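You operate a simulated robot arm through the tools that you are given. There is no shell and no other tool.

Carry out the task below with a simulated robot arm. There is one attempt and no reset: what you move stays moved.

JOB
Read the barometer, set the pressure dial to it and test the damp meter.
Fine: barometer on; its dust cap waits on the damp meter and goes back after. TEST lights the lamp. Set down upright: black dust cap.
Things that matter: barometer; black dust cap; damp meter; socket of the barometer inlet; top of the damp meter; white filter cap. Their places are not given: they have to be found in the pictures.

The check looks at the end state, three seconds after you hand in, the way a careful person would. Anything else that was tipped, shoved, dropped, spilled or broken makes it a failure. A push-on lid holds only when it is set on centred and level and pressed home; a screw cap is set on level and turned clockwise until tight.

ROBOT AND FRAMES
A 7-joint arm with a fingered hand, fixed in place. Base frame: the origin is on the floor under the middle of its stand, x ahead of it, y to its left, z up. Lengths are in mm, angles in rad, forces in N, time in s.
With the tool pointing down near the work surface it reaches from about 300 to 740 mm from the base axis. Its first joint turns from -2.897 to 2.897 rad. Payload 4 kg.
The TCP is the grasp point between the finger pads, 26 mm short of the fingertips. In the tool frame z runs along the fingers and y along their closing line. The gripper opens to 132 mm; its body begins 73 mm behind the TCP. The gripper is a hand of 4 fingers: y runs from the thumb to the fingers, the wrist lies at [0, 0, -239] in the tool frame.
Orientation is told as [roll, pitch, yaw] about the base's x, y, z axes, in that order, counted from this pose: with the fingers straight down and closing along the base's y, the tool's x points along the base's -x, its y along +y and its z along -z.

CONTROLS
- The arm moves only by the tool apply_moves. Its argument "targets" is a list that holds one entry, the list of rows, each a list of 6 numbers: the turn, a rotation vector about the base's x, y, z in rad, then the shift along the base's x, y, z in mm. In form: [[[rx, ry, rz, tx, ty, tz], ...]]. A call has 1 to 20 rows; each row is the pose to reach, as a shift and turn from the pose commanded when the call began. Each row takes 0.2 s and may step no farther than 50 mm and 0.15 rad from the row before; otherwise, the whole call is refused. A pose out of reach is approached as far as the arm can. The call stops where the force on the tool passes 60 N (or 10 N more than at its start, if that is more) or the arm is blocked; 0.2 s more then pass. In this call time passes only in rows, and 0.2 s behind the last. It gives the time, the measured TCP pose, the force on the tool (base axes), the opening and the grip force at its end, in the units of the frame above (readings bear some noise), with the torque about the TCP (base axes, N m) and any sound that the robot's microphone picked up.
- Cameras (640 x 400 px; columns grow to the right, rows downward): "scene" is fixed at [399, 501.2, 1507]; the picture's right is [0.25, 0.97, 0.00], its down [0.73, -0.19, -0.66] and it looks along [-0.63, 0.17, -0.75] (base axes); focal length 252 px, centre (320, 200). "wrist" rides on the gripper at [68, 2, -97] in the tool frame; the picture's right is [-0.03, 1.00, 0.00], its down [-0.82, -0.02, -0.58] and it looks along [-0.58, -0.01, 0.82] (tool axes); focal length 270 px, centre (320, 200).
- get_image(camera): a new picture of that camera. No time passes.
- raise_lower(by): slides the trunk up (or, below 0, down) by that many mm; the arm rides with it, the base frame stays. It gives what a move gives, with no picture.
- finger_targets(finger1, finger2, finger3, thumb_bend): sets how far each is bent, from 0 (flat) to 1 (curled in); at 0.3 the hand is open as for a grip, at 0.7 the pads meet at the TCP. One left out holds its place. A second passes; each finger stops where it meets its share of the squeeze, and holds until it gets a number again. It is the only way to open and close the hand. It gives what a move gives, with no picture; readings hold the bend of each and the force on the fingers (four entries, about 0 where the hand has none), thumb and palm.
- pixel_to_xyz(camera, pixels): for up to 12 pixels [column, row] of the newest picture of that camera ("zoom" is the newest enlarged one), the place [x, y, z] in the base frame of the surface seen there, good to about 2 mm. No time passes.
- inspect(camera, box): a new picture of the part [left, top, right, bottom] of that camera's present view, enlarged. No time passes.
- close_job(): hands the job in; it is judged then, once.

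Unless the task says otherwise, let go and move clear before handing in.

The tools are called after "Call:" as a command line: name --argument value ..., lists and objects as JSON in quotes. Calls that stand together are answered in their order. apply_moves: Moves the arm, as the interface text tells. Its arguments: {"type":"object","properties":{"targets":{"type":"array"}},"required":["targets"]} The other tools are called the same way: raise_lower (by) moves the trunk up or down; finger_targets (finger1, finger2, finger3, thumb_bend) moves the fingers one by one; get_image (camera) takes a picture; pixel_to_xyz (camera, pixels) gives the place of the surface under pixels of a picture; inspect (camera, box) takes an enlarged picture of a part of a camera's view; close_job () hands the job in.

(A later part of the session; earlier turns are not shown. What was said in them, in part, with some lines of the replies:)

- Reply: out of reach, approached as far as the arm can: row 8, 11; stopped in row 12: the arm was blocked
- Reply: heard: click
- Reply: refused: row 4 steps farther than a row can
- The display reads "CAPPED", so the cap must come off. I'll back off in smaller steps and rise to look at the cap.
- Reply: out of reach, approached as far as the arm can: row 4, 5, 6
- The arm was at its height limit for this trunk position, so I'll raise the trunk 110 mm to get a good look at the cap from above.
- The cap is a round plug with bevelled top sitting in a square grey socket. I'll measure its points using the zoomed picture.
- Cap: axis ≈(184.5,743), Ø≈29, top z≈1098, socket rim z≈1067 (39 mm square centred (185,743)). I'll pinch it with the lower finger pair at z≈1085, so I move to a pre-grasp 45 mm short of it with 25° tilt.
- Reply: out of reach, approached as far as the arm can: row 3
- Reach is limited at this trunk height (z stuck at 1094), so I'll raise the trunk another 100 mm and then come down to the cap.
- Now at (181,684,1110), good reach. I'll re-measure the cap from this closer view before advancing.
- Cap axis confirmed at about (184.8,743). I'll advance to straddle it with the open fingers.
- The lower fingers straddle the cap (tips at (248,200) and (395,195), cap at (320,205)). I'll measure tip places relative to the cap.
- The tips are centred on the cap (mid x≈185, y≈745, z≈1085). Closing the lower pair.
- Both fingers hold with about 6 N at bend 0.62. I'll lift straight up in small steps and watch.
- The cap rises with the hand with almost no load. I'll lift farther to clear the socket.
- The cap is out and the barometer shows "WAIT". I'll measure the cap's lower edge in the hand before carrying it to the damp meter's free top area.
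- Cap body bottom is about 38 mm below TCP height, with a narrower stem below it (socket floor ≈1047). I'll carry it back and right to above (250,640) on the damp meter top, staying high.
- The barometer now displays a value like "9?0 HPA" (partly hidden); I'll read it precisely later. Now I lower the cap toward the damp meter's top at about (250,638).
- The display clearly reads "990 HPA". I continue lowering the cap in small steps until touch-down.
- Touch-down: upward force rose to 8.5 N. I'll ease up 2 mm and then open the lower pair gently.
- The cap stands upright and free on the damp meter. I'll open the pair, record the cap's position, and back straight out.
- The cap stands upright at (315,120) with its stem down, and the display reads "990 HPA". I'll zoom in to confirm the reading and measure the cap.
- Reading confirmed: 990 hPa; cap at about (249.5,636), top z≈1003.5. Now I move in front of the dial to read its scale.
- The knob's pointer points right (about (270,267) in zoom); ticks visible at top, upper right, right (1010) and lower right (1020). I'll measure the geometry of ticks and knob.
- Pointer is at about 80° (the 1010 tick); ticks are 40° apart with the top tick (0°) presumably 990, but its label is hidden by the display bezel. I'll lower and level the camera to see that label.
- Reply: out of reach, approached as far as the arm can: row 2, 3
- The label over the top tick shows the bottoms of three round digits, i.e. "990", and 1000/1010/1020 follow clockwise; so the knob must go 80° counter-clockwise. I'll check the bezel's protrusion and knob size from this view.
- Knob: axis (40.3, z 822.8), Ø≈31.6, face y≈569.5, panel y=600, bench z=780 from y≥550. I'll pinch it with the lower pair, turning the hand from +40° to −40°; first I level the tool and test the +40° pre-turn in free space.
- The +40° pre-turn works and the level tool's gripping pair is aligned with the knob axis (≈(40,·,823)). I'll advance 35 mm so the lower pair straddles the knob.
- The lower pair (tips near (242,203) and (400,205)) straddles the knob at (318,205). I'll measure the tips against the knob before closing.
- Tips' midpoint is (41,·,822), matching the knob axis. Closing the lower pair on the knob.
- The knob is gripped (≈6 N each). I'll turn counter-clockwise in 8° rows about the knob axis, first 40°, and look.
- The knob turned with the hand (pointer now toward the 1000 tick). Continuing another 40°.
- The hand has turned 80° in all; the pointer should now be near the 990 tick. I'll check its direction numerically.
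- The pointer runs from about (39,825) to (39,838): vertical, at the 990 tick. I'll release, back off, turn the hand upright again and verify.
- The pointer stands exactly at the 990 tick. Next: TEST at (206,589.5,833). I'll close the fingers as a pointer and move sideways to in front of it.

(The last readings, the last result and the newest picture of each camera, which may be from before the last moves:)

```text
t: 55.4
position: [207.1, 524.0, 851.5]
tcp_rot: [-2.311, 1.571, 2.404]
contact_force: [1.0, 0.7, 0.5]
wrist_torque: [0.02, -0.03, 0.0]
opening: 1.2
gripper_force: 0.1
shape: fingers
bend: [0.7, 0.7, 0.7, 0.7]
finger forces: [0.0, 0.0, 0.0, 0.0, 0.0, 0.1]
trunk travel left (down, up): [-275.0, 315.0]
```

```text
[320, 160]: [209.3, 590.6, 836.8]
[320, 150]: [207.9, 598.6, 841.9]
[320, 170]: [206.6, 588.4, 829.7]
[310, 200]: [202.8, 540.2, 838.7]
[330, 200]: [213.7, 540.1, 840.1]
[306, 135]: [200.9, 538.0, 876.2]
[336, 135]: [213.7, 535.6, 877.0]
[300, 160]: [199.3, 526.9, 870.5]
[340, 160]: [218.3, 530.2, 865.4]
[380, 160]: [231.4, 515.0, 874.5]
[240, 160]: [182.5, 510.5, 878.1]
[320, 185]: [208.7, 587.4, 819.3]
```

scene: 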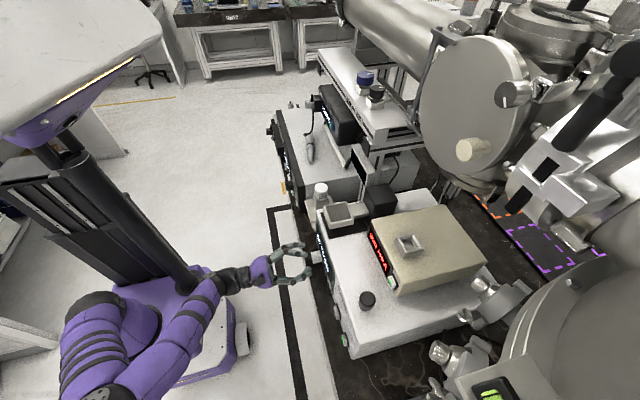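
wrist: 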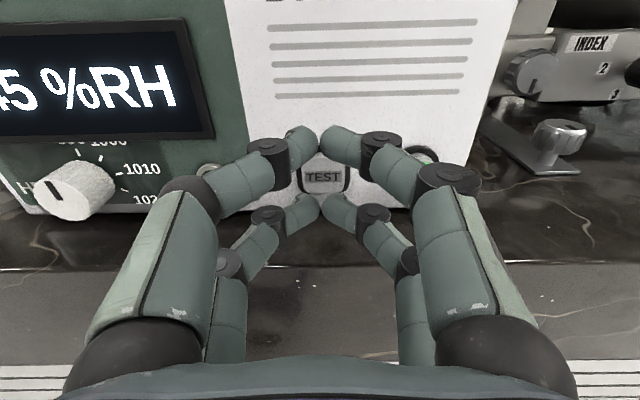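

Lower-pair tips (z≈833) line up with TEST ((207,589,831)). Advancing slowly.

Call:
apply_moves --targets '[[[0, 0, 0, 0, 12, -0.5], [0, 0, 0, 0, 24, -1], [0, 0, 0, 0, 32, -1], [0, 0, 0, 0, 36, -1]]]'

Call:
apply_moves --targets '[[[0, 0, 0, 0, 1, 0], [0, 0, 0, 0, 2, 0], [0, 0, 0, 0, 3, 0]]]'

Call:
inspect --camera "wrist" --box '[160, 120, 440, 240]'

```text
t: 56.4
position: [204.8, 559.6, 851.5]
tcp_rot: [0.771, 1.569, -0.793]
contact_force: [-0.6, -0.7, 0.3]
wrist_torque: [0.03, 0.02, -0.02]
opening: 1.5
gripper_force: 0.1
shape: fingers
bend: [0.7, 0.7, 0.7, 0.7]
finger forces: [0.0, 0.1, 0.0, 0.0, 0.0, 0.0]
trunk travel left (down, up): [-275.0, 315.0]
```

```text
t: 57.2
position: [205.6, 563.1, 851.3]
tcp_rot: [1.101, 1.571, -0.465]
contact_force: [0.5, -1.7, -0.5]
wrist_torque: [-0.01, 0.0, 0.04]
opening: 1.3
gripper_force: 1.3
shape: fingers
bend: [0.7, 0.7, 0.7, 0.7]
finger forces: [0.1, 0.7, 0.8, 0.0, 0.0, 0.1]
trunk travel left (down, up): [-275.0, 315.0]
```

```text
2.29 times, centred on (300, 180) of wrist
```

zoom: 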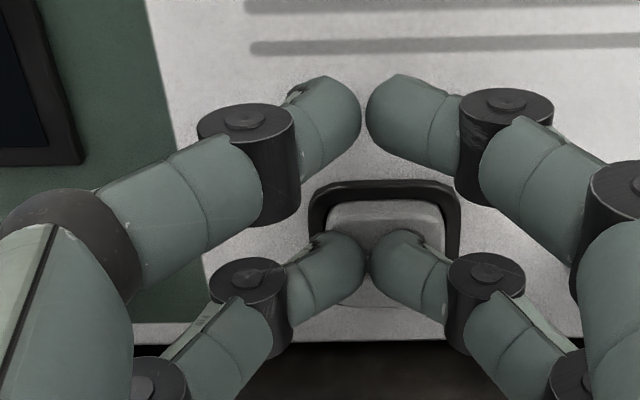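

Contact is beginning (≈1.7 N). I'll press on in 1 mm steps until a click.

Call:
apply_moves --targets '[[[0, 0, 0, 0, 1, 0], [0, 0, 0, 0, 2, 0]]]'

Call:
get_image --camera "wrist"

```text
t: 57.8
position: [205.8, 565.9, 851.3]
tcp_rot: [1.378, 1.571, -0.191]
contact_force: [0.8, -2.9, 0.0]
wrist_torque: [-0.08, 0.01, -0.02]
opening: 1.4
gripper_force: 0.9
shape: fingers
bend: [0.7, 0.7, 0.7, 0.7]
finger forces: [0.1, 1.7, 1.2, 0.1, 0.0, 0.0]
trunk travel left (down, up): [-275.0, 315.0]
heard: click
```

```text
taken
```

wrist: 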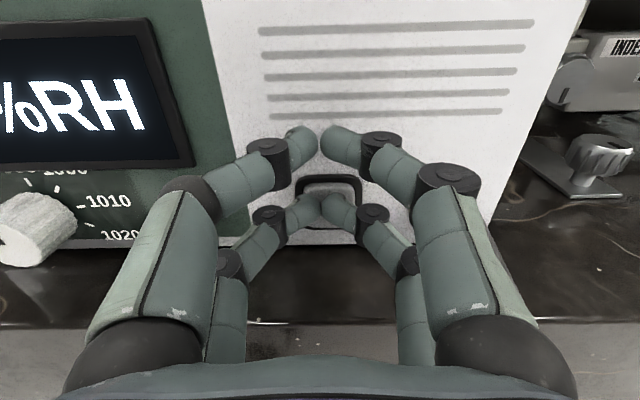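

A click was heard. I'll back off and check the lamp.

Call:
apply_moves --targets '[[[0, 0, 0, 0, -8, 0], [0, 0, 0, 0, -25, 0], [0, 0, 0, -20, -45, 5], [0, 0, 0, -60, -55, 10]]]'

Call:
get_image --camera "wrist"

Call:
inspect --camera "wrist" --box '[160, 80, 440, 240]'

```text
t: 58.8
position: [145.3, 511.4, 862.4]
tcp_rot: [1.575, 1.569, 0.006]
contact_force: [-0.1, -0.5, -0.3]
wrist_torque: [-0.01, -0.01, 0.01]
opening: 1.2
gripper_force: 0.1
shape: fingers
bend: [0.7, 0.7, 0.7, 0.7]
finger forces: [0.0, 0.0, 0.0, 0.0, 0.1, 0.0]
trunk travel left (down, up): [-275.0, 315.0]
```

```text
taken
```

wrist: 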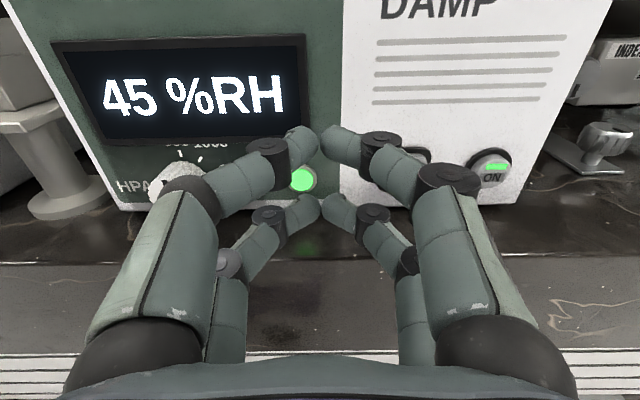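

```text
2.29 times, centred on (300, 160) of wrist
```

zoom: 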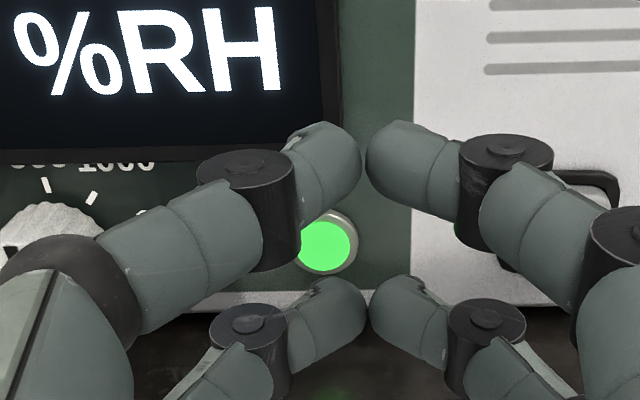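

The lamp is lit bright green. Now I return for the cap: open the hand, raise the trunk 150 mm.

Call:
finger_targets --finger1 0.3 --finger2 0.42 --finger3 0.42 --thumb_bend 0.3

Call:
raise_lower --by 190

Call:
apply_moves --targets '[[[-0.11, 0, 0, 20, 5, 0], [-0.22, 0, 0, 45, 10, -5], [-0.33, 0, 0, 70, 18, -10], [-0.44, 0, 0, 92, 28, -15], [-0.452, 0, 0, 104.5, 38, -18]]]'

Call:
get_image --camera "wrist"

Call:
get_image --camera "scene"

```text
t: 59.8
position: [144.7, 510.7, 859.4]
tcp_rot: [1.192, 1.572, -0.376]
contact_force: [-0.2, -0.3, -0.3]
wrist_torque: [0.01, 0.01, 0.03]
opening: 132.6
gripper_force: 0.0
shape: fingers
bend: [0.3, 0.42, 0.42, 0.3]
finger forces: [0.1, 0.0, 0.0, 0.0, 0.0, 0.1]
trunk travel left (down, up): [-275.0, 315.0]
```

```text
t: 61.9
position: [145.4, 509.9, 1051.1]
tcp_rot: [1.163, 1.572, -0.406]
contact_force: [-1.1, 0.5, -0.2]
wrist_torque: [-0.02, 0.0, 0.01]
opening: 132.5
gripper_force: 0.0
shape: fingers
bend: [0.3, 0.42, 0.42, 0.3]
finger forces: [0.1, 0.0, 0.0, 0.1, 0.0, 0.0]
trunk travel left (down, up): [-465.0, 125.0]
```

```text
t: 63.1
position: [250.9, 547.3, 1032.9]
tcp_rot: [-0.002, 1.118, -1.569]
contact_force: [0.1, -1.1, 0.3]
wrist_torque: [-0.01, 0.0, 0.03]
opening: 132.8
gripper_force: 0.0
shape: fingers
bend: [0.3, 0.42, 0.42, 0.3]
finger forces: [0.1, 0.1, 0.0, 0.1, 0.0, 0.0]
trunk travel left (down, up): [-465.0, 125.0]
```

```text
taken
```

wrist: 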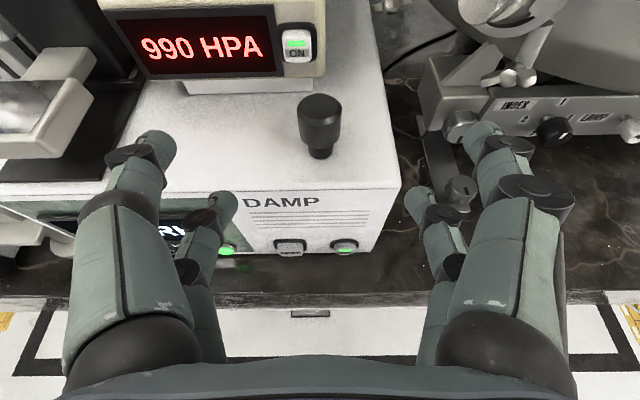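

```text
taken
```

scene: 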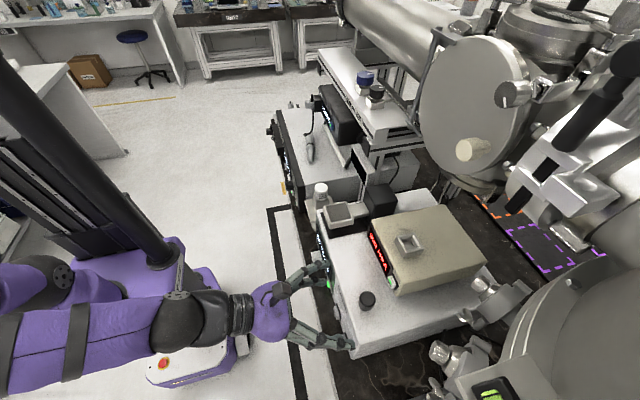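

The lamp remains lit, and the cap stands at (320,120). I'll advance to straddle it at the same grip height as before.

Call:
apply_moves --targets '[[[0, 0, 0, -0.7, 20, -10], [0, 0, 0, -1.2, 40, -19], [0, 0, 0, -1.2, 60, -19], [0, 0, 0, -1.2, 72, -19], [0, 0, 0, -1.2, 80, -19]]]'

Call:
get_image --camera "wrist"

Call:
pixel_to_xyz --camera "wrist" --pixels '[[320, 185], [320, 215], [293, 200], [349, 200], [320, 230], [235, 195], [403, 195], [293, 215], [349, 215], [240, 205], [400, 205], [320, 170]]'

```text
t: 64.3
position: [247.9, 628.2, 1014.7]
tcp_rot: [-0.002, 1.118, -1.569]
contact_force: [0.7, 0.4, 0.1]
wrist_torque: [-0.01, 0.0, 0.01]
opening: 132.3
gripper_force: 0.1
shape: fingers
bend: [0.3, 0.42, 0.42, 0.3]
finger forces: [0.1, 0.0, 0.1, 0.0, 0.1, 0.0]
trunk travel left (down, up): [-465.0, 125.0]
```

```text
taken
```

wrist: 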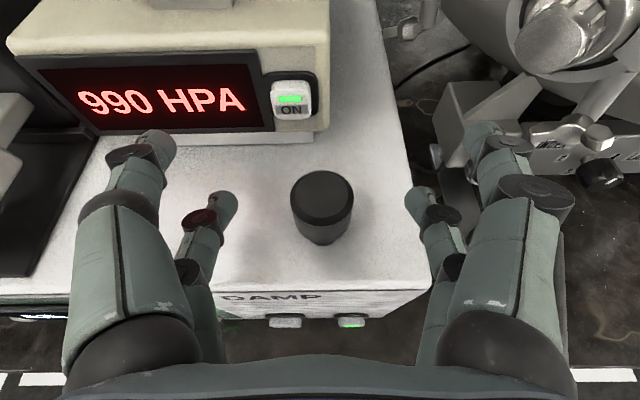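

```text
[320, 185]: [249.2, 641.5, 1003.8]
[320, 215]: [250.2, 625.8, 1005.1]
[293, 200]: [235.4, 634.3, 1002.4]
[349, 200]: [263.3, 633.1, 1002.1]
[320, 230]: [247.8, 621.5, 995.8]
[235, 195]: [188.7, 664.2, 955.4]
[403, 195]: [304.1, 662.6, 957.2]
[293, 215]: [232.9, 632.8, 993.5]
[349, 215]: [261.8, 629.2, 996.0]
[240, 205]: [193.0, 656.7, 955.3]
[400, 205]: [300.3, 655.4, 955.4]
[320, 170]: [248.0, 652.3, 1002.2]
```

The cap is centred between the lower fingers (offset ≈1 mm). I'll nudge +0.8 mm and close the lower pair.

Call:
apply_moves --targets '[[[0, 0, 0, 0.8, -1, 0]]]'

Call:
finger_targets --finger2 0.7 --finger3 0.7

Call:
inspect --camera "wrist" --box '[220, 150, 420, 280]'

```text
t: 64.7
position: [249.9, 627.7, 1013.8]
tcp_rot: [-0.002, 1.118, -1.571]
contact_force: [0.0, 0.4, -0.3]
wrist_torque: [0.05, 0.0, -0.04]
opening: 132.5
gripper_force: 0.2
shape: fingers
bend: [0.3, 0.42, 0.42, 0.3]
finger forces: [0.0, 0.0, 0.0, 0.0, 0.0, 0.0]
trunk travel left (down, up): [-465.0, 125.0]
```

```text
t: 65.7
position: [249.7, 627.6, 1014.6]
tcp_rot: [-0.002, 1.118, -1.568]
contact_force: [-0.2, 0.2, -0.3]
wrist_torque: [0.0, -0.04, 0.03]
opening: 132.5
gripper_force: 6.2
shape: fingers
bend: [0.3, 0.62, 0.62, 0.3]
finger forces: [0.0, 5.9, 5.9, 0.0, 0.1, 0.0]
trunk travel left (down, up): [-465.0, 125.0]
```

```text
3.08 times, centred on (320, 215) of wrist
```

zoom: 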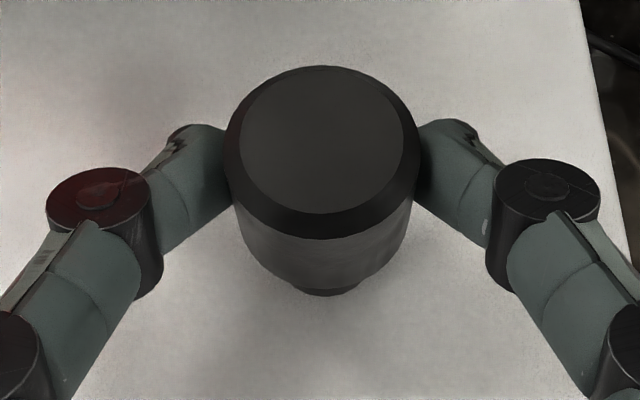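

The cap is held as before. I'll lift it a little, then raise the trunk.

Call:
apply_moves --targets '[[[0, 0, 0, 0, 0, 5], [0, 0, 0, 0, 0, 12], [0, 0, 0, 0, 0, 20]]]'

Call:
raise_lower --by 80

Call:
apply_moves --targets '[[[0, 0, 0, 0, 0, 10], [0, 0, 0, 0, 0, 25], [0, 0, 0, 0, 0, 40], [0, 0, 0, 0, 0, 50]]]'

Call:
get_image --camera "wrist"

```text
t: 66.5
position: [249.2, 628.3, 1034.6]
tcp_rot: [-0.002, 1.118, -1.569]
contact_force: [-0.1, -0.2, -0.1]
wrist_torque: [-0.01, -0.01, -0.03]
opening: 132.8
gripper_force: 6.4
shape: fingers
bend: [0.3, 0.62, 0.62, 0.3]
finger forces: [0.0, 5.9, 5.8, 0.0, 0.0, 0.0]
trunk travel left (down, up): [-465.0, 125.0]
```

```text
t: 67.6
position: [249.3, 628.2, 1114.8]
tcp_rot: [-0.002, 1.121, -1.568]
contact_force: [-0.2, -0.1, -0.7]
wrist_torque: [-0.01, -0.01, -0.05]
opening: 132.6
gripper_force: 6.0
shape: fingers
bend: [0.3, 0.62, 0.62, 0.3]
finger forces: [0.0, 5.9, 6.0, 0.0, 0.1, 0.0]
trunk travel left (down, up): [-545.0, 45.0]
```

```text
t: 68.6
position: [249.7, 627.2, 1165.5]
tcp_rot: [-0.002, 1.117, -1.57]
contact_force: [-0.1, -0.1, -0.7]
wrist_torque: [0.01, -0.05, -0.02]
opening: 132.5
gripper_force: 6.0
shape: fingers
bend: [0.3, 0.62, 0.62, 0.3]
finger forces: [0.1, 6.0, 5.9, 0.1, 0.0, 0.0]
trunk travel left (down, up): [-545.0, 45.0]
```

```text
taken
```

wrist: 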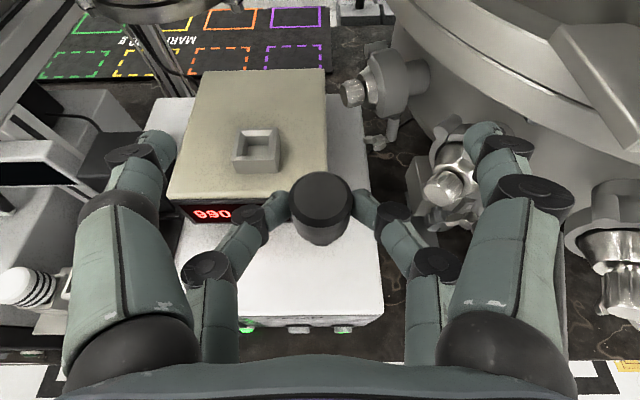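

The cap is carried at z≈1165. I'll re-measure the socket from here.

Call:
inspect --camera "wrist" --box '[210, 110, 310, 190]'

```text
5.00 times, centred on (260, 150) of wrist
```

zoom: 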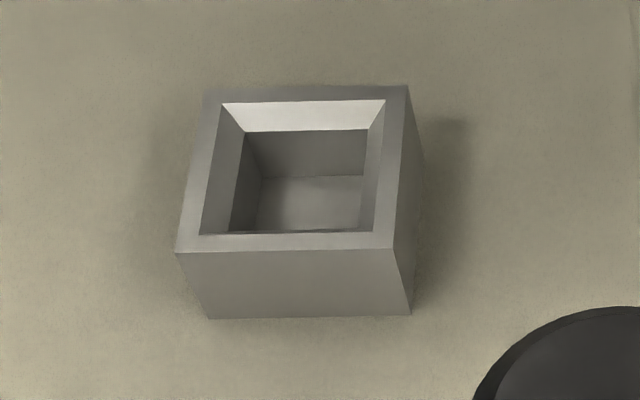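

Call:
pixel_to_xyz --camera "zoom" --pixels '[[213, 94], [402, 92], [387, 243], [184, 247], [290, 244], [305, 94], [196, 170], [395, 165], [250, 134], [366, 132], [310, 200], [222, 106]]'

Call:
pixel_to_xyz --camera "zoom" --pixels '[[384, 102], [372, 230], [203, 232], [236, 228], [360, 226], [247, 140], [365, 140], [300, 118], [220, 170], [380, 150], [290, 232], [209, 315]]'

```text
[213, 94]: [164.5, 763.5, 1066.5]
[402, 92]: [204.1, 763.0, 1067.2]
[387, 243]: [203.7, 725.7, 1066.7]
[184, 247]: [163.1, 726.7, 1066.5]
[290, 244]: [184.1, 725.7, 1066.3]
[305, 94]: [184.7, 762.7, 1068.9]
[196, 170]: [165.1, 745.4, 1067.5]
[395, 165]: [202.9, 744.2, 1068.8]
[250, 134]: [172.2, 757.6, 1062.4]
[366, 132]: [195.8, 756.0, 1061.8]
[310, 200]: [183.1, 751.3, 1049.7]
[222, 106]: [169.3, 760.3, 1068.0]
```

```text
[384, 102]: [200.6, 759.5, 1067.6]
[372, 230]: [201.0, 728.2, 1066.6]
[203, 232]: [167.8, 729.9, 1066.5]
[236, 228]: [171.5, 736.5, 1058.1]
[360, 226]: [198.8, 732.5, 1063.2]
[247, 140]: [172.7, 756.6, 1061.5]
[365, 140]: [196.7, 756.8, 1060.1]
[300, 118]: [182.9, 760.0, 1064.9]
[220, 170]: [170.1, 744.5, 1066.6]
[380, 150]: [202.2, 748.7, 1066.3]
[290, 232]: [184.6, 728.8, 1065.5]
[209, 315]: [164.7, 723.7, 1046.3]
```

Socket centre ≈(184.5,744), rim z≈1067, hole ≈24 mm wide below the chamfer, floor ≈1048. I'll measure the cap in the hand for its offset to the TCP.

Call:
inspect --camera "wrist" --box '[260, 150, 380, 260]'

Call:
pixel_to_xyz --camera "zoom" --pixels '[[320, 135], [178, 175], [462, 175], [320, 95], [320, 228], [320, 290], [320, 330], [178, 250], [462, 250], [250, 135], [390, 135], [320, 180]]'

```text
3.64 times, centred on (320, 205) of wrist
```

zoom: 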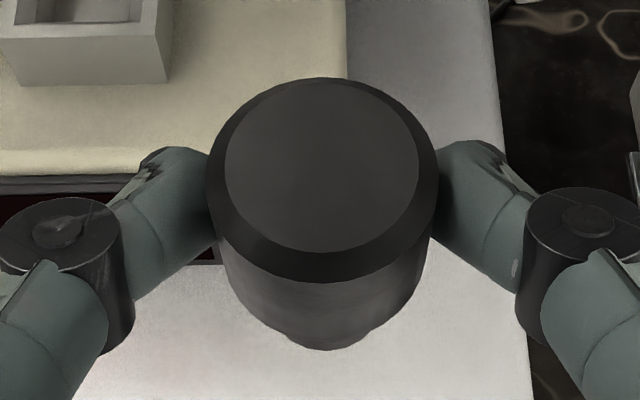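

```text
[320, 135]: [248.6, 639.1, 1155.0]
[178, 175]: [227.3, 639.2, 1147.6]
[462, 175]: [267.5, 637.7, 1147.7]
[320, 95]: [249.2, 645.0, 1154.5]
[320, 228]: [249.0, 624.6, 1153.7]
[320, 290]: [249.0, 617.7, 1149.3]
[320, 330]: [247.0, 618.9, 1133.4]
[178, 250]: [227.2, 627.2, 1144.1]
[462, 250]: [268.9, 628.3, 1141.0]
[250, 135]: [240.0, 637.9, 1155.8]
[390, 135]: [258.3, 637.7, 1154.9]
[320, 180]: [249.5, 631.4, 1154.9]
```

The hold looks identical to the first grasp in the hand camera (same pixels), so the seat pose is TCP ≈(184.8,735,1109.5). I'll carry the cap back to above the socket and compare with the earlier picture.

Call:
apply_moves --targets '[[[0, 0, 0, -5, 10, 0], [0, 0, 0, -15, 28, 0], [0, 0, 0, -28, 48, 0], [0, 0, 0, -42, 68, 0], [0, 0, 0, -54, 88, 0], [0, 0, 0, -62, 102, 0], [0, 0, 0, -64.7, 107.2, 0]]]'

Call:
get_image --camera "wrist"

Call:
inspect --camera "wrist" --box '[280, 210, 370, 290]'

```text
t: 70.2
position: [182.5, 735.4, 1164.2]
tcp_rot: [-0.002, 1.121, -1.57]
contact_force: [0.5, -0.6, -0.1]
wrist_torque: [-0.01, -0.02, 0.01]
opening: 132.6
gripper_force: 6.1
shape: fingers
bend: [0.3, 0.62, 0.62, 0.3]
finger forces: [0.0, 5.9, 5.8, 0.0, 0.0, 0.0]
trunk travel left (down, up): [-545.0, 45.0]
```

```text
taken
```

wrist: 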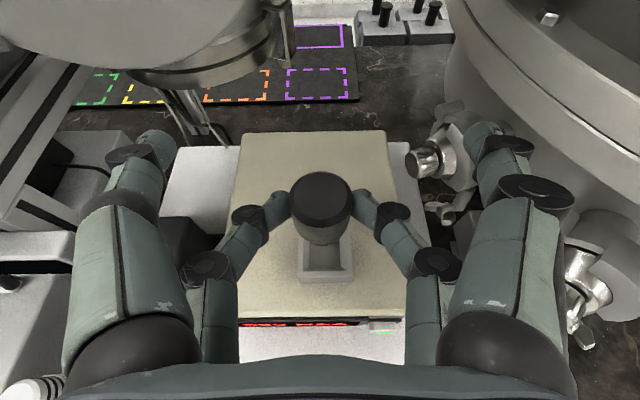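

```text
5.00 times, centred on (325, 250) of wrist
```

zoom: 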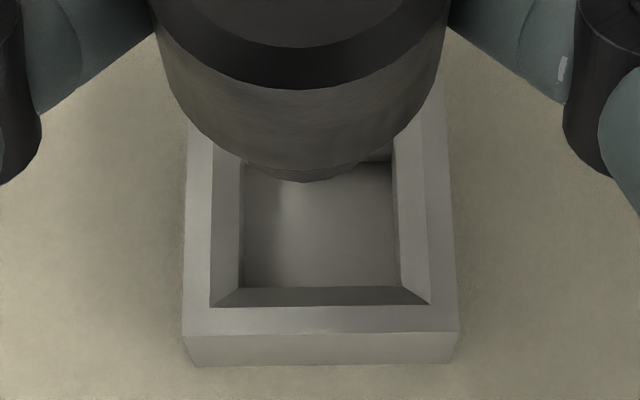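

The socket appears 10 zoom-px (≈1.5 mm) to the right of where it was at extraction; y matches. I'll correct +1.5 mm in x, +1 mm in y and descend to just above the rim.

Call:
apply_moves --targets '[[[0, 0, 0, 1.5, 1, 0], [0, 0, 0, 1.5, 1, -10], [0, 0, 0, 1.5, 1, -20], [0, 0, 0, 1.5, 1, -28], [0, 0, 0, 1.5, 1, -34]]]'

Call:
inspect --camera "wrist" --box '[240, 160, 400, 290]'

Call:
inspect --camera "scene" --box '[360, 190, 460, 290]'

```text
t: 71.4
position: [184.7, 735.7, 1128.0]
tcp_rot: [-0.001, 1.12, -1.569]
contact_force: [-0.2, -0.1, -0.5]
wrist_torque: [0.01, -0.01, 0.0]
opening: 132.7
gripper_force: 5.9
shape: fingers
bend: [0.3, 0.62, 0.62, 0.3]
finger forces: [0.0, 5.8, 5.9, 0.0, 0.0, 0.0]
trunk travel left (down, up): [-545.0, 45.0]
```

```text
3.08 times, centred on (320, 225) of wrist
```

zoom: 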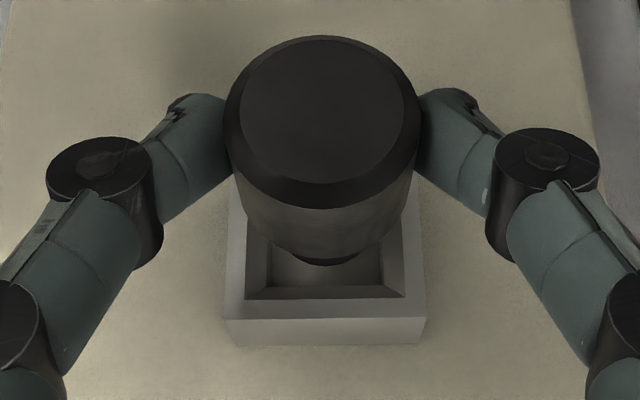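

```text
4.00 times, centred on (410, 240) of scene
```

zoom: 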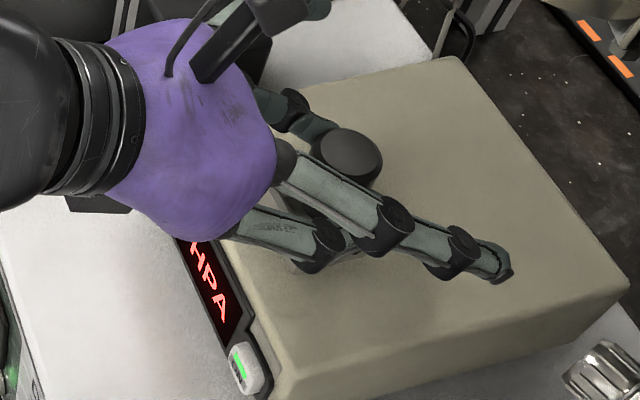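

Alignment over the socket looks right (cap stem over the hole). I'll lower into the socket in careful steps.

Call:
apply_moves --targets '[[[0, 0, 0, 0, 0, -4], [0, 0, 0, 0, 0, -8], [0, 0, 0, 0, 0, -11], [0, 0, 0, 0, 0, -14]]]'

Call:
apply_moves --targets '[[[0, 0, 0, 0, 0, -1.5], [0, 0, 0, 0, 0, -3]]]'

Call:
inspect --camera "wrist" --box '[220, 150, 420, 280]'

```text
t: 72.4
position: [185.3, 736.9, 1115.6]
tcp_rot: [-0.003, 1.118, -1.571]
contact_force: [-0.8, 0.3, -0.4]
wrist_torque: [0.03, -0.03, -0.01]
opening: 132.4
gripper_force: 6.2
shape: fingers
bend: [0.3, 0.62, 0.62, 0.3]
finger forces: [0.1, 5.8, 6.0, 0.0, 0.1, 0.0]
trunk travel left (down, up): [-545.0, 45.0]
```

```text
t: 73.0
position: [185.8, 735.7, 1113.9]
tcp_rot: [-0.002, 1.12, -1.571]
contact_force: [0.1, -0.6, 0.0]
wrist_torque: [-0.01, -0.01, -0.01]
opening: 132.5
gripper_force: 5.9
shape: fingers
bend: [0.3, 0.62, 0.62, 0.3]
finger forces: [0.1, 5.8, 5.9, 0.1, 0.0, 0.1]
trunk travel left (down, up): [-545.0, 45.0]
```

```text
3.08 times, centred on (320, 215) of wrist
```

zoom: 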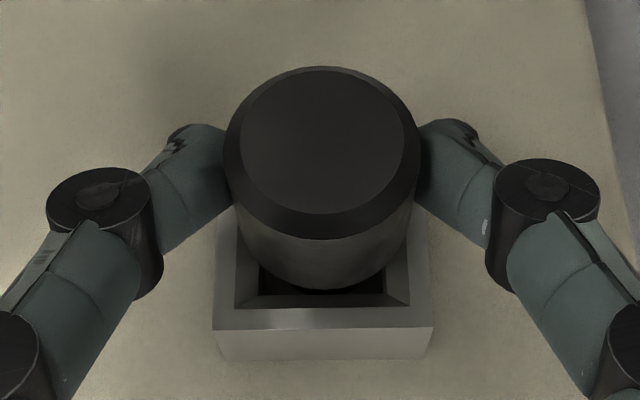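

No contact yet; the stem is in the hole. Continuing down in 1 mm steps.

Call:
apply_moves --targets '[[[0, 0, 0, 0, 0, -1], [0, 0, 0, 0, 0, -2]]]'

Call:
apply_moves --targets '[[[0, 0, 0, 0, 0, -1], [0, 0, 0, 0, 0, -2]]]'

Call:
inspect --camera "wrist" --box '[220, 150, 420, 280]'

```text
t: 73.6
position: [184.3, 736.1, 1111.0]
tcp_rot: [-0.001, 1.12, -1.569]
contact_force: [0.5, 0.3, -0.8]
wrist_torque: [0.02, -0.01, 0.0]
opening: 132.6
gripper_force: 5.8
shape: fingers
bend: [0.3, 0.62, 0.62, 0.3]
finger forces: [0.0, 5.8, 5.8, 0.0, 0.0, 0.0]
trunk travel left (down, up): [-545.0, 45.0]
```

```text
t: 74.2
position: [186.2, 735.1, 1109.9]
tcp_rot: [0.0, 1.118, -1.57]
contact_force: [0.1, 0.3, -0.7]
wrist_torque: [-0.02, 0.04, 0.0]
opening: 132.5
gripper_force: 6.5
shape: fingers
bend: [0.3, 0.62, 0.62, 0.3]
finger forces: [0.0, 5.8, 5.8, 0.0, 0.0, 0.0]
trunk travel left (down, up): [-545.0, 45.0]
```

```text
3.08 times, centred on (320, 215) of wrist
```

zoom: 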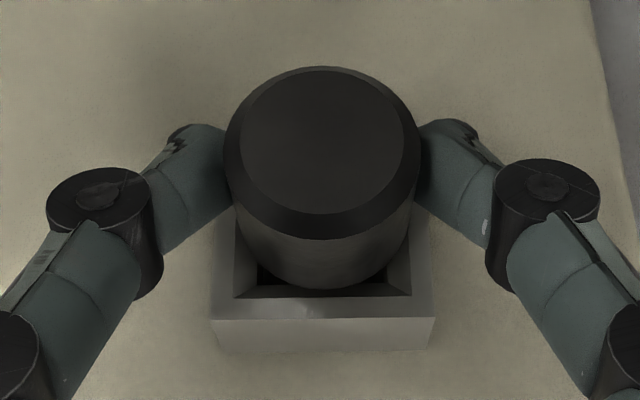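

Nearly seated; the socket edge in the zoom matches the original within a few pixels. Another 1–2 mm.

Call:
apply_moves --targets '[[[0, 0, 0, 0, 0, -1]]]'

Call:
apply_moves --targets '[[[0, 0, 0, 0, 0, -1]]]'

Call:
inspect --camera "wrist" --box '[220, 150, 420, 280]'

```text
t: 74.6
position: [184.7, 733.8, 1107.8]
tcp_rot: [0.0, 1.12, -1.568]
contact_force: [1.2, 0.5, 0.2]
wrist_torque: [-0.01, 0.0, -0.02]
opening: 132.7
gripper_force: 6.1
shape: fingers
bend: [0.3, 0.62, 0.62, 0.3]
finger forces: [0.0, 5.7, 5.9, 0.0, 0.1, 0.0]
trunk travel left (down, up): [-545.0, 45.0]
```

```text
t: 75.0
position: [186.0, 735.4, 1107.1]
tcp_rot: [0.0, 1.118, -1.567]
contact_force: [0.1, 0.6, 1.0]
wrist_torque: [0.04, -0.02, -0.01]
opening: 132.6
gripper_force: 6.4
shape: fingers
bend: [0.3, 0.63, 0.62, 0.3]
finger forces: [0.0, 6.0, 6.0, 0.0, 0.0, 0.0]
trunk travel left (down, up): [-545.0, 45.0]
```

```text
3.08 times, centred on (320, 215) of wrist
```

zoom: 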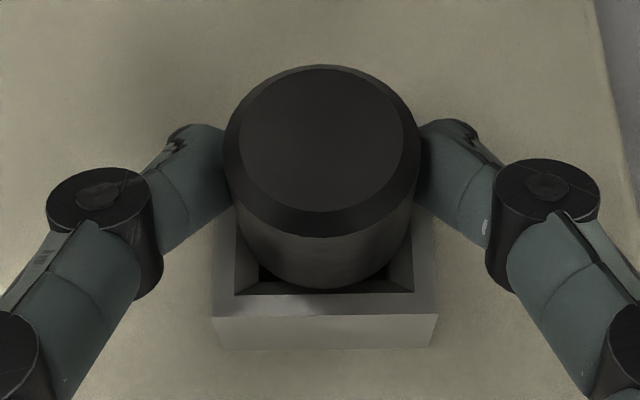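

Contact starts (≈1 N). I'll press 2 mm further for a firm seat, then check the display.

Call:
apply_moves --targets '[[[0, 0, 0, 0, 0, -1], [0, 0, 0, 0, 0, -2]]]'

Call:
inspect --camera "scene" --box '[360, 190, 460, 290]'

Call:
inspect --camera "wrist" --box '[220, 150, 420, 280]'

```text
t: 75.6
position: [185.7, 736.5, 1107.1]
tcp_rot: [-0.001, 1.118, -1.565]
contact_force: [0.3, -0.4, 7.1]
wrist_torque: [0.08, -0.04, 0.04]
opening: 132.3
gripper_force: 6.8
shape: fingers
bend: [0.3, 0.63, 0.63, 0.3]
finger forces: [0.0, 6.7, 6.5, 0.0, 0.0, 0.1]
trunk travel left (down, up): [-545.0, 45.0]
```

```text
4.00 times, centred on (410, 240) of scene
```

zoom: 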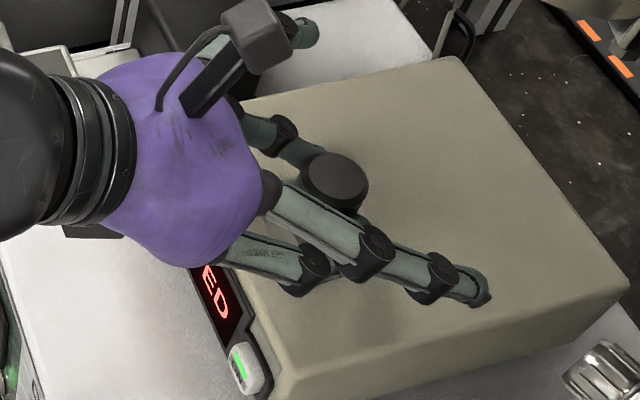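

```text
3.08 times, centred on (320, 215) of wrist
```

zoom: 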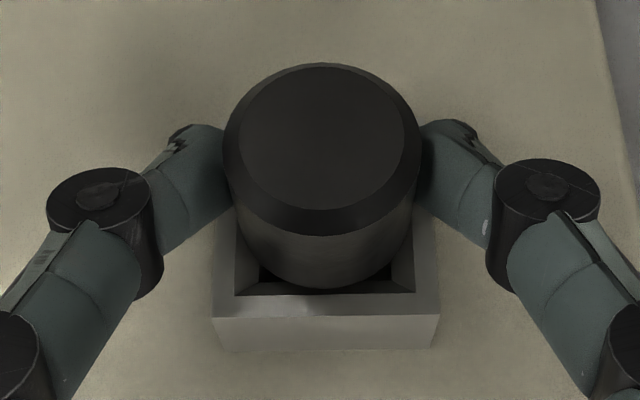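

The display ends in "ED" → "CAPPED"; the cap is seated with 7 N. I'll ease 2 mm, release gently and look.

Call:
apply_moves --targets '[[[0, 0, 0, 0, 0, 1], [0, 0, 0, 0, 0, 2]]]'

Call:
finger_targets --finger2 0.59 --finger3 0.59

Call:
finger_targets --finger2 0.45 --finger3 0.45

Call:
inspect --camera "wrist" --box '[220, 150, 420, 280]'

```text
t: 76.2
position: [185.2, 735.0, 1107.5]
tcp_rot: [-0.001, 1.119, -1.569]
contact_force: [-1.0, -0.7, 6.0]
wrist_torque: [0.02, 0.0, -0.02]
opening: 132.6
gripper_force: 6.8
shape: fingers
bend: [0.3, 0.63, 0.63, 0.3]
finger forces: [0.0, 6.4, 7.0, 0.0, 0.0, 0.0]
trunk travel left (down, up): [-545.0, 45.0]
```

```text
t: 77.2
position: [186.5, 736.4, 1107.0]
tcp_rot: [-0.002, 1.118, -1.569]
contact_force: [0.3, -0.6, -0.7]
wrist_torque: [0.03, 0.05, 0.01]
opening: 132.4
gripper_force: 0.0
shape: fingers
bend: [0.3, 0.59, 0.59, 0.3]
finger forces: [0.1, 0.0, 0.1, 0.0, 0.1, 0.1]
trunk travel left (down, up): [-545.0, 45.0]
```

```text
t: 78.2
position: [185.5, 736.5, 1106.9]
tcp_rot: [-0.001, 1.119, -1.567]
contact_force: [-0.5, 1.0, -0.6]
wrist_torque: [0.0, 0.0, 0.0]
opening: 132.4
gripper_force: 0.1
shape: fingers
bend: [0.3, 0.45, 0.45, 0.3]
finger forces: [0.1, 0.0, 0.0, 0.0, 0.1, 0.0]
trunk travel left (down, up): [-545.0, 45.0]
```

```text
3.08 times, centred on (320, 215) of wrist
```

zoom: 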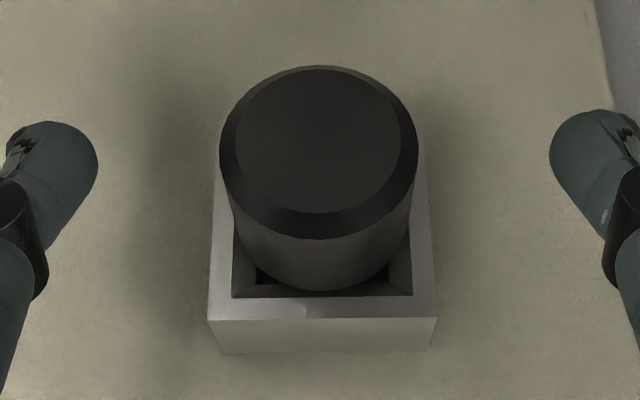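

The cap is released and stands in the socket. I'll back out along −y and inspect how level and centred it sits.

Call:
finger_targets --finger2 0.3 --finger3 0.3

Call:
apply_moves --targets '[[[0, 0, 0, 0, -20, 1], [0, 0, 0, 0, -40, 2], [0, 0, 0, -3, -52, 2.5]]]'

Call:
get_image --camera "wrist"

Call:
inspect --camera "wrist" --box '[274, 80, 374, 210]'

Call:
inspect --camera "scene" --box '[360, 200, 460, 290]'

```text
t: 79.2
position: [185.1, 736.3, 1107.7]
tcp_rot: [-0.003, 1.119, -1.568]
contact_force: [0.3, -0.2, 0.5]
wrist_torque: [0.01, 0.0, 0.0]
opening: 132.8
gripper_force: 0.0
shape: fingers
bend: [0.3, 0.3, 0.3, 0.3]
finger forces: [0.0, 0.0, 0.0, 0.1, 0.1, 0.1]
trunk travel left (down, up): [-545.0, 45.0]
```

```text
t: 80.0
position: [182.5, 683.5, 1110.4]
tcp_rot: [-0.002, 1.119, -1.569]
contact_force: [-0.9, -0.1, -0.3]
wrist_torque: [0.0, 0.0, 0.01]
opening: 132.6
gripper_force: 0.1
shape: fingers
bend: [0.3, 0.3, 0.3, 0.3]
finger forces: [0.0, 0.0, 0.1, 0.0, 0.0, 0.0]
trunk travel left (down, up): [-545.0, 45.0]
```

```text
taken
```

wrist: 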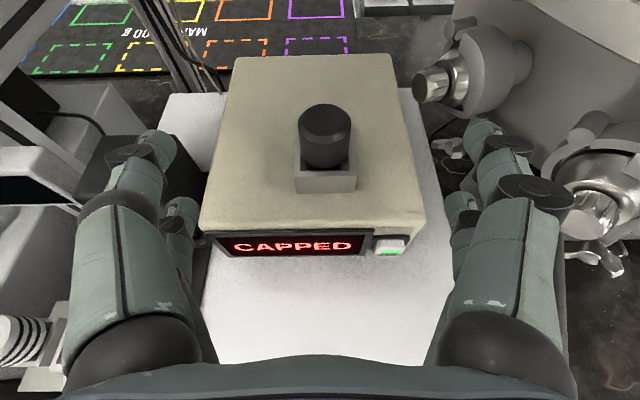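

```text
3.08 times, centred on (324, 145) of wrist
```

zoom: 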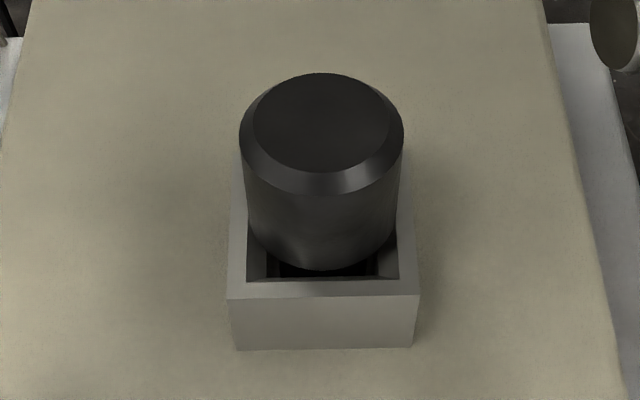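

```text
4.44 times, centred on (410, 245) of scene
```

zoom: 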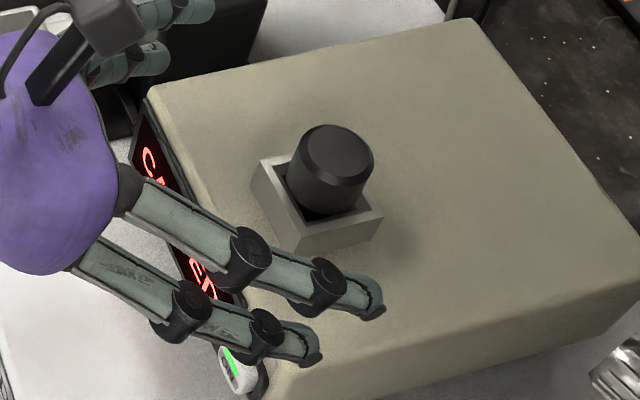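

"CAPPED" shows again. I'll compare the cap's attitude with the original scene zoom (same box) and measure its top.

Call:
inspect --camera "scene" --box '[300, 210, 420, 360]'

Call:
pixel_to_xyz --camera "wrist" --pixels '[[303, 130], [346, 130], [325, 112], [325, 106], [325, 120], [312, 112], [338, 112], [325, 150], [303, 145], [346, 145], [325, 160], [325, 166]]'

```text
2.67 times, centred on (360, 285) of scene
```

zoom: 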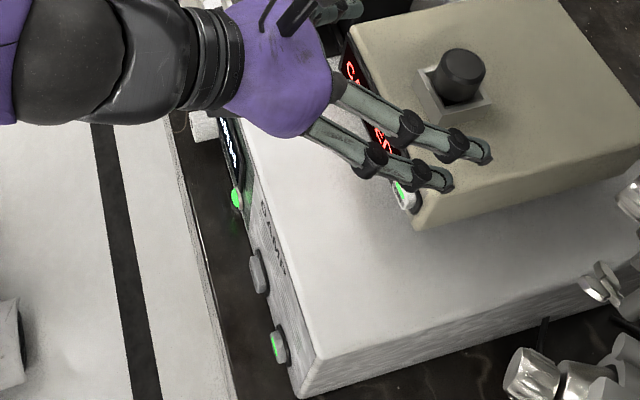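

```text
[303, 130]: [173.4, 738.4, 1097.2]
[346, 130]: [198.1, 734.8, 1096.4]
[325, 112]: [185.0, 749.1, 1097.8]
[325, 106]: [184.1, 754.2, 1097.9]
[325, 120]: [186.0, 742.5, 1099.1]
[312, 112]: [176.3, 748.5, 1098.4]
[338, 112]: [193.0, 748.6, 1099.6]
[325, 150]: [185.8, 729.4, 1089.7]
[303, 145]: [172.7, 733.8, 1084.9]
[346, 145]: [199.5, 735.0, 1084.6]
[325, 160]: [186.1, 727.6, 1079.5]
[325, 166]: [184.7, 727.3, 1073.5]
```

Cap top is back at z≈1098, level, and centred as originally. For certainty that it is pressed home, I'll close the fingers and press gently on its top; first I go above it.

Call:
apply_moves --targets '[[[0, 0, 0, 0, 0, 20], [0, 0, 0, 0, 0, 40]]]'

Call:
finger_targets --finger1 0.7 --finger2 0.7 --finger3 0.7 --thumb_bend 0.7

Call:
apply_moves --targets '[[[0, 0, 0, 2, 20, 0], [0, 0, 0, 2.3, 44, 0]]]'

Call:
get_image --camera "wrist"

Call:
inspect --camera "scene" --box '[360, 190, 460, 290]'

```text
t: 80.6
position: [181.9, 683.7, 1150.7]
tcp_rot: [0.001, 1.12, -1.569]
contact_force: [0.0, 0.7, 0.5]
wrist_torque: [0.01, 0.0, -0.02]
opening: 132.7
gripper_force: 0.2
shape: fingers
bend: [0.3, 0.3, 0.3, 0.3]
finger forces: [0.0, 0.0, 0.0, 0.0, 0.0, 0.0]
trunk travel left (down, up): [-545.0, 45.0]
```

```text
t: 81.6
position: [181.3, 683.9, 1151.5]
tcp_rot: [-0.002, 1.119, -1.57]
contact_force: [0.4, 0.3, 0.6]
wrist_torque: [0.03, -0.02, 0.03]
opening: 1.4
gripper_force: 0.1
shape: fingers
bend: [0.7, 0.7, 0.7, 0.7]
finger forces: [0.0, 0.1, 0.0, 0.0, 0.0, 0.0]
trunk travel left (down, up): [-545.0, 45.0]
```

```text
t: 82.2
position: [182.8, 729.5, 1150.0]
tcp_rot: [-0.002, 1.12, -1.568]
contact_force: [-0.1, -0.6, 0.2]
wrist_torque: [-0.01, -0.02, 0.0]
opening: 1.6
gripper_force: 0.2
shape: fingers
bend: [0.7, 0.7, 0.7, 0.7]
finger forces: [0.0, 0.0, 0.0, 0.1, 0.1, 0.1]
trunk travel left (down, up): [-545.0, 45.0]
```

```text
taken
```

wrist: 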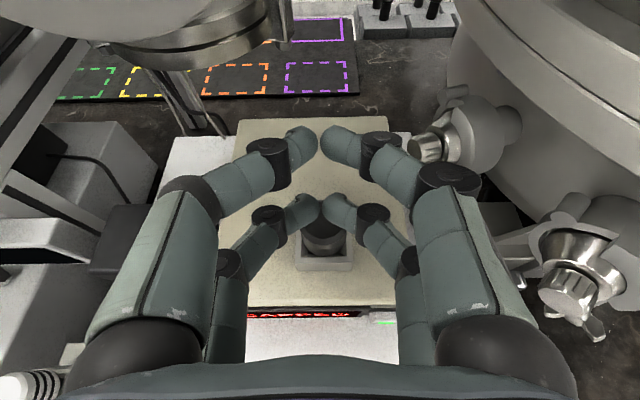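

```text
4.00 times, centred on (410, 240) of scene
```

zoom: 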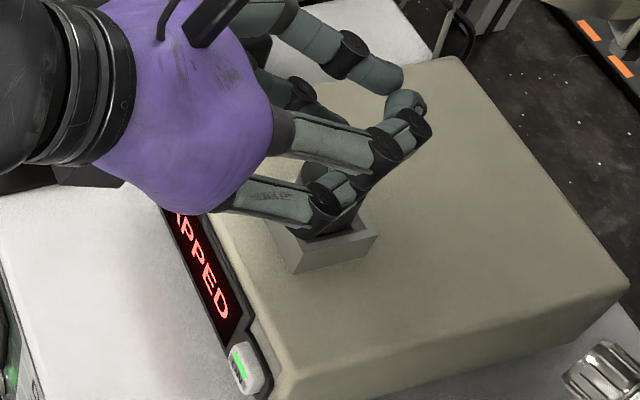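

I'll check the lower tips' location against the cap's centre (184.6,743).

Call:
pixel_to_xyz --camera "wrist" --pixels '[[308, 198], [334, 198], [312, 203], [330, 203], [306, 210], [336, 210], [320, 222], [320, 235], [275, 215], [370, 215]]'

Call:
inspect --camera "wrist" --box '[260, 170, 380, 280]'

```text
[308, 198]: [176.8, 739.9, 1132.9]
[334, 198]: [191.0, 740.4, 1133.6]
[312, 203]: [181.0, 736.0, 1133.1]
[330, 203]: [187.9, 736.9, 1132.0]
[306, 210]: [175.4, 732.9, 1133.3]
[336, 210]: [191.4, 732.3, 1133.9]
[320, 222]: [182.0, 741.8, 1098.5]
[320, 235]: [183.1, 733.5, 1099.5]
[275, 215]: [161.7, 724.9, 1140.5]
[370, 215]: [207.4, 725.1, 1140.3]
```

```text
3.64 times, centred on (320, 225) of wrist
```

zoom: 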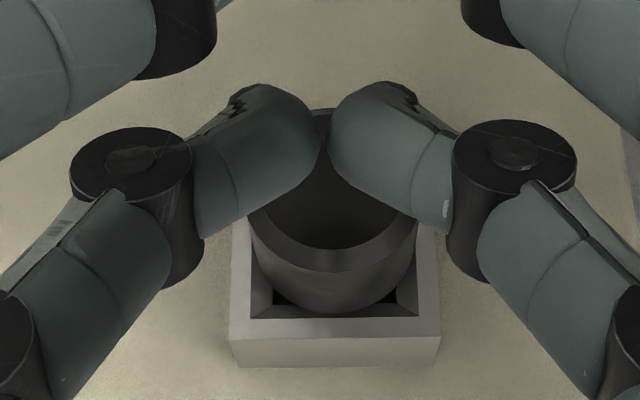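

Tips are centred over the cap (x≈184, y≈741). I'll lower to touch its top and press gently.

Call:
apply_moves --targets '[[[0, 0, 0, 0, 1, -8], [0, 0, 0, 0, 1, -14], [0, 0, 0, 0, 1, -18]]]'

Call:
apply_moves --targets '[[[0, 0, 0, 0, 0, -1], [0, 0, 0, 0, 0, -2], [0, 0, 0, 0, 0, -3]]]'

Call:
apply_moves --targets '[[[0, 0, 0, 0, 0, -1], [0, 0, 0, 0, 0, -2]]]'

```text
t: 83.0
position: [183.9, 729.5, 1132.5]
tcp_rot: [-0.002, 1.119, -1.568]
contact_force: [-0.5, 0.6, 0.6]
wrist_torque: [-0.02, 0.01, -0.01]
opening: 1.3
gripper_force: 0.0
shape: fingers
bend: [0.7, 0.7, 0.7, 0.7]
finger forces: [0.1, 0.0, 0.1, 0.1, 0.0, 0.0]
trunk travel left (down, up): [-545.0, 45.0]
```

```text
t: 83.8
position: [184.1, 729.5, 1130.7]
tcp_rot: [0.003, 1.121, -1.569]
contact_force: [0.3, 0.8, 6.4]
wrist_torque: [0.14, 0.03, 0.01]
opening: 1.7
gripper_force: 3.2
shape: fingers
bend: [0.7, 0.7, 0.7, 0.7]
finger forces: [0.1, 2.6, 3.8, 0.0, 0.0, 0.1]
trunk travel left (down, up): [-545.0, 45.0]
```

```text
t: 84.4
position: [185.2, 729.9, 1129.8]
tcp_rot: [0.003, 1.123, -1.564]
contact_force: [0.4, 2.1, 18.4]
wrist_torque: [0.34, 0.04, 0.04]
opening: 1.7
gripper_force: 9.1
shape: fingers
bend: [0.7, 0.7, 0.7, 0.7]
finger forces: [0.0, 8.5, 9.5, 0.1, 0.0, 0.0]
trunk travel left (down, up): [-545.0, 45.0]
```

About 18 N was applied with no further sinking, so the cap is home. I'll lift straight off and retreat.

Call:
apply_moves --targets '[[[0, 0, 0, 0, 0, 3], [0, 0, 0, 0, 0, 15], [0, 0, 0, 0, -10, 35], [0, 0, 0, 0, -45, 45], [0, 0, 0, 0, -85, 45]]]'

Call:
get_image --camera "wrist"

Call:
get_image --camera "scene"

```text
t: 85.6
position: [185.9, 643.5, 1170.9]
tcp_rot: [-0.001, 1.118, -1.568]
contact_force: [-0.3, -0.1, 0.3]
wrist_torque: [0.02, 0.02, 0.01]
opening: 1.4
gripper_force: 0.1
shape: fingers
bend: [0.7, 0.7, 0.7, 0.7]
finger forces: [0.0, 0.0, 0.0, 0.0, 0.0, 0.0]
trunk travel left (down, up): [-545.0, 45.0]
```

```text
taken
```

wrist: 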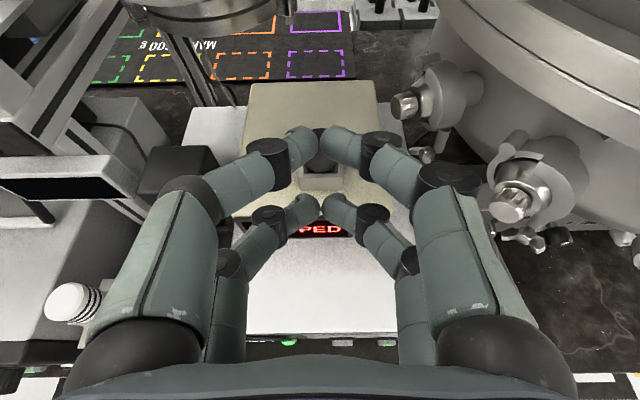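

```text
taken
```

scene: 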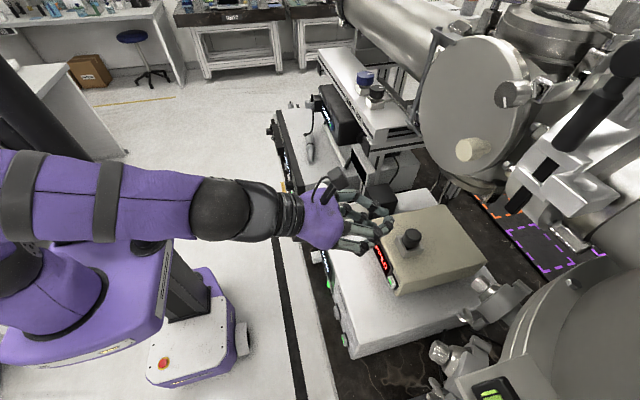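

The hand is clear. I'll retreat farther, open the hand, and do a final check of cap, display, dial and lamp.

Call:
apply_moves --targets '[[[0, 0, 0, 0, -40, 0], [0, 0, 0, 0, -80, 0], [0, 0, 0, 0, -115, 0]]]'

Call:
finger_targets --finger1 0.3 --finger2 0.3 --finger3 0.3 --thumb_bend 0.3

Call:
get_image --camera "wrist"

Call:
inspect --camera "scene" --box '[260, 160, 500, 360]'

```text
t: 86.4
position: [185.8, 529.1, 1171.3]
tcp_rot: [0.0, 1.119, -1.566]
contact_force: [-0.5, -1.1, -0.4]
wrist_torque: [-0.01, 0.0, -0.03]
opening: 1.5
gripper_force: 0.1
shape: fingers
bend: [0.7, 0.7, 0.7, 0.7]
finger forces: [0.0, 0.1, 0.0, 0.0, 0.0, 0.0]
trunk travel left (down, up): [-545.0, 45.0]
```

```text
t: 87.4
position: [186.8, 529.1, 1171.5]
tcp_rot: [-0.003, 1.119, -1.57]
contact_force: [-0.3, 1.3, 0.6]
wrist_torque: [-0.02, 0.03, 0.0]
opening: 132.5
gripper_force: 0.1
shape: fingers
bend: [0.3, 0.3, 0.3, 0.3]
finger forces: [0.0, 0.0, 0.0, 0.0, 0.1, 0.0]
trunk travel left (down, up): [-545.0, 45.0]
```

```text
taken
```

wrist: 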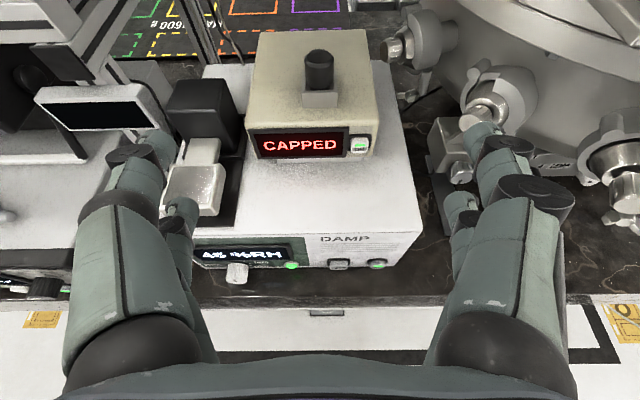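

```text
2.00 times, centred on (380, 260) of scene
```

zoom: 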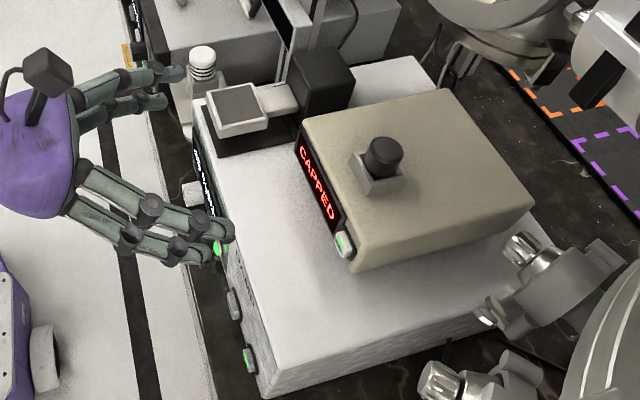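

The barometer and cap are in their original places, "CAPPED" shown, lamp green. One last zoom on the dial and lamp.

Call:
inspect --camera "wrist" --box '[190, 220, 400, 300]'

Call:
inspect --camera "wrist" --box '[240, 30, 400, 170]'

```text
3.05 times, centred on (295, 260) of wrist
```

zoom: 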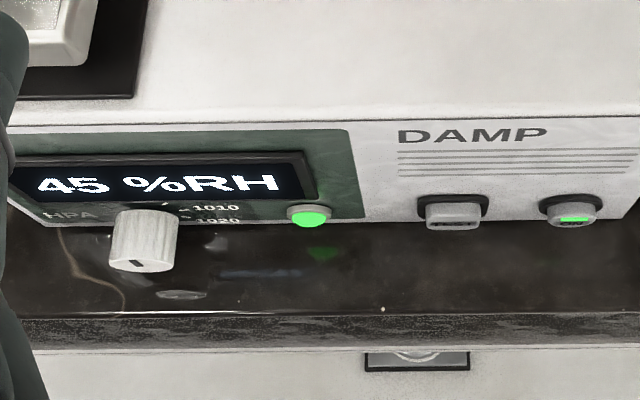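

```text
2.86 times, centred on (320, 100) of wrist
```

zoom: 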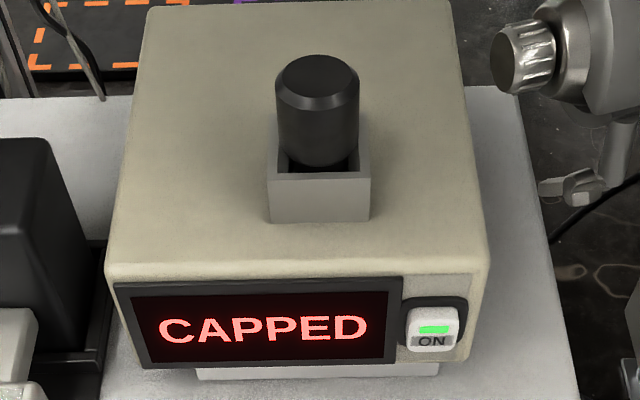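

The cap is upright and seated, the barometer is on and reads "CAPPED", the dial pointer is at the 990 tick, the lamp is lit, and the hand is open and clear. I'm handing in the job.

Call:
close_job

```text
The job is handed in.
```

The job is handed in. The barometer read 990 hPa, the pressure dial is set to 990, and TEST on the damp meter lit the lamp. I don't have the check's result.

- **Barometer:** I switched it on. It showed "CAPPED" until I took the dust cap off, then settled at 990 hPa. It is still on.
- **Pressure dial:** I turned it from 1010 to the 990 tick. The screen's frame hid most of that tick's label. I took it as 990 because it comes before 1000 in steps of 10, and the bottoms of three round digits showed.
- **TEST:** the button clicked and the lamp came on green. It was still lit when I handed in.
- **Black dust cap:** it stood upright on top of the damp meter during the reading and test. It is now back in the barometer inlet socket, level and pressed down with about 18 N, and the display shows "CAPPED" again.
- **Everything else:** I didn't touch the white filter cap, and the barometer sits where it was at the start. The hand is open and clear of the bench.
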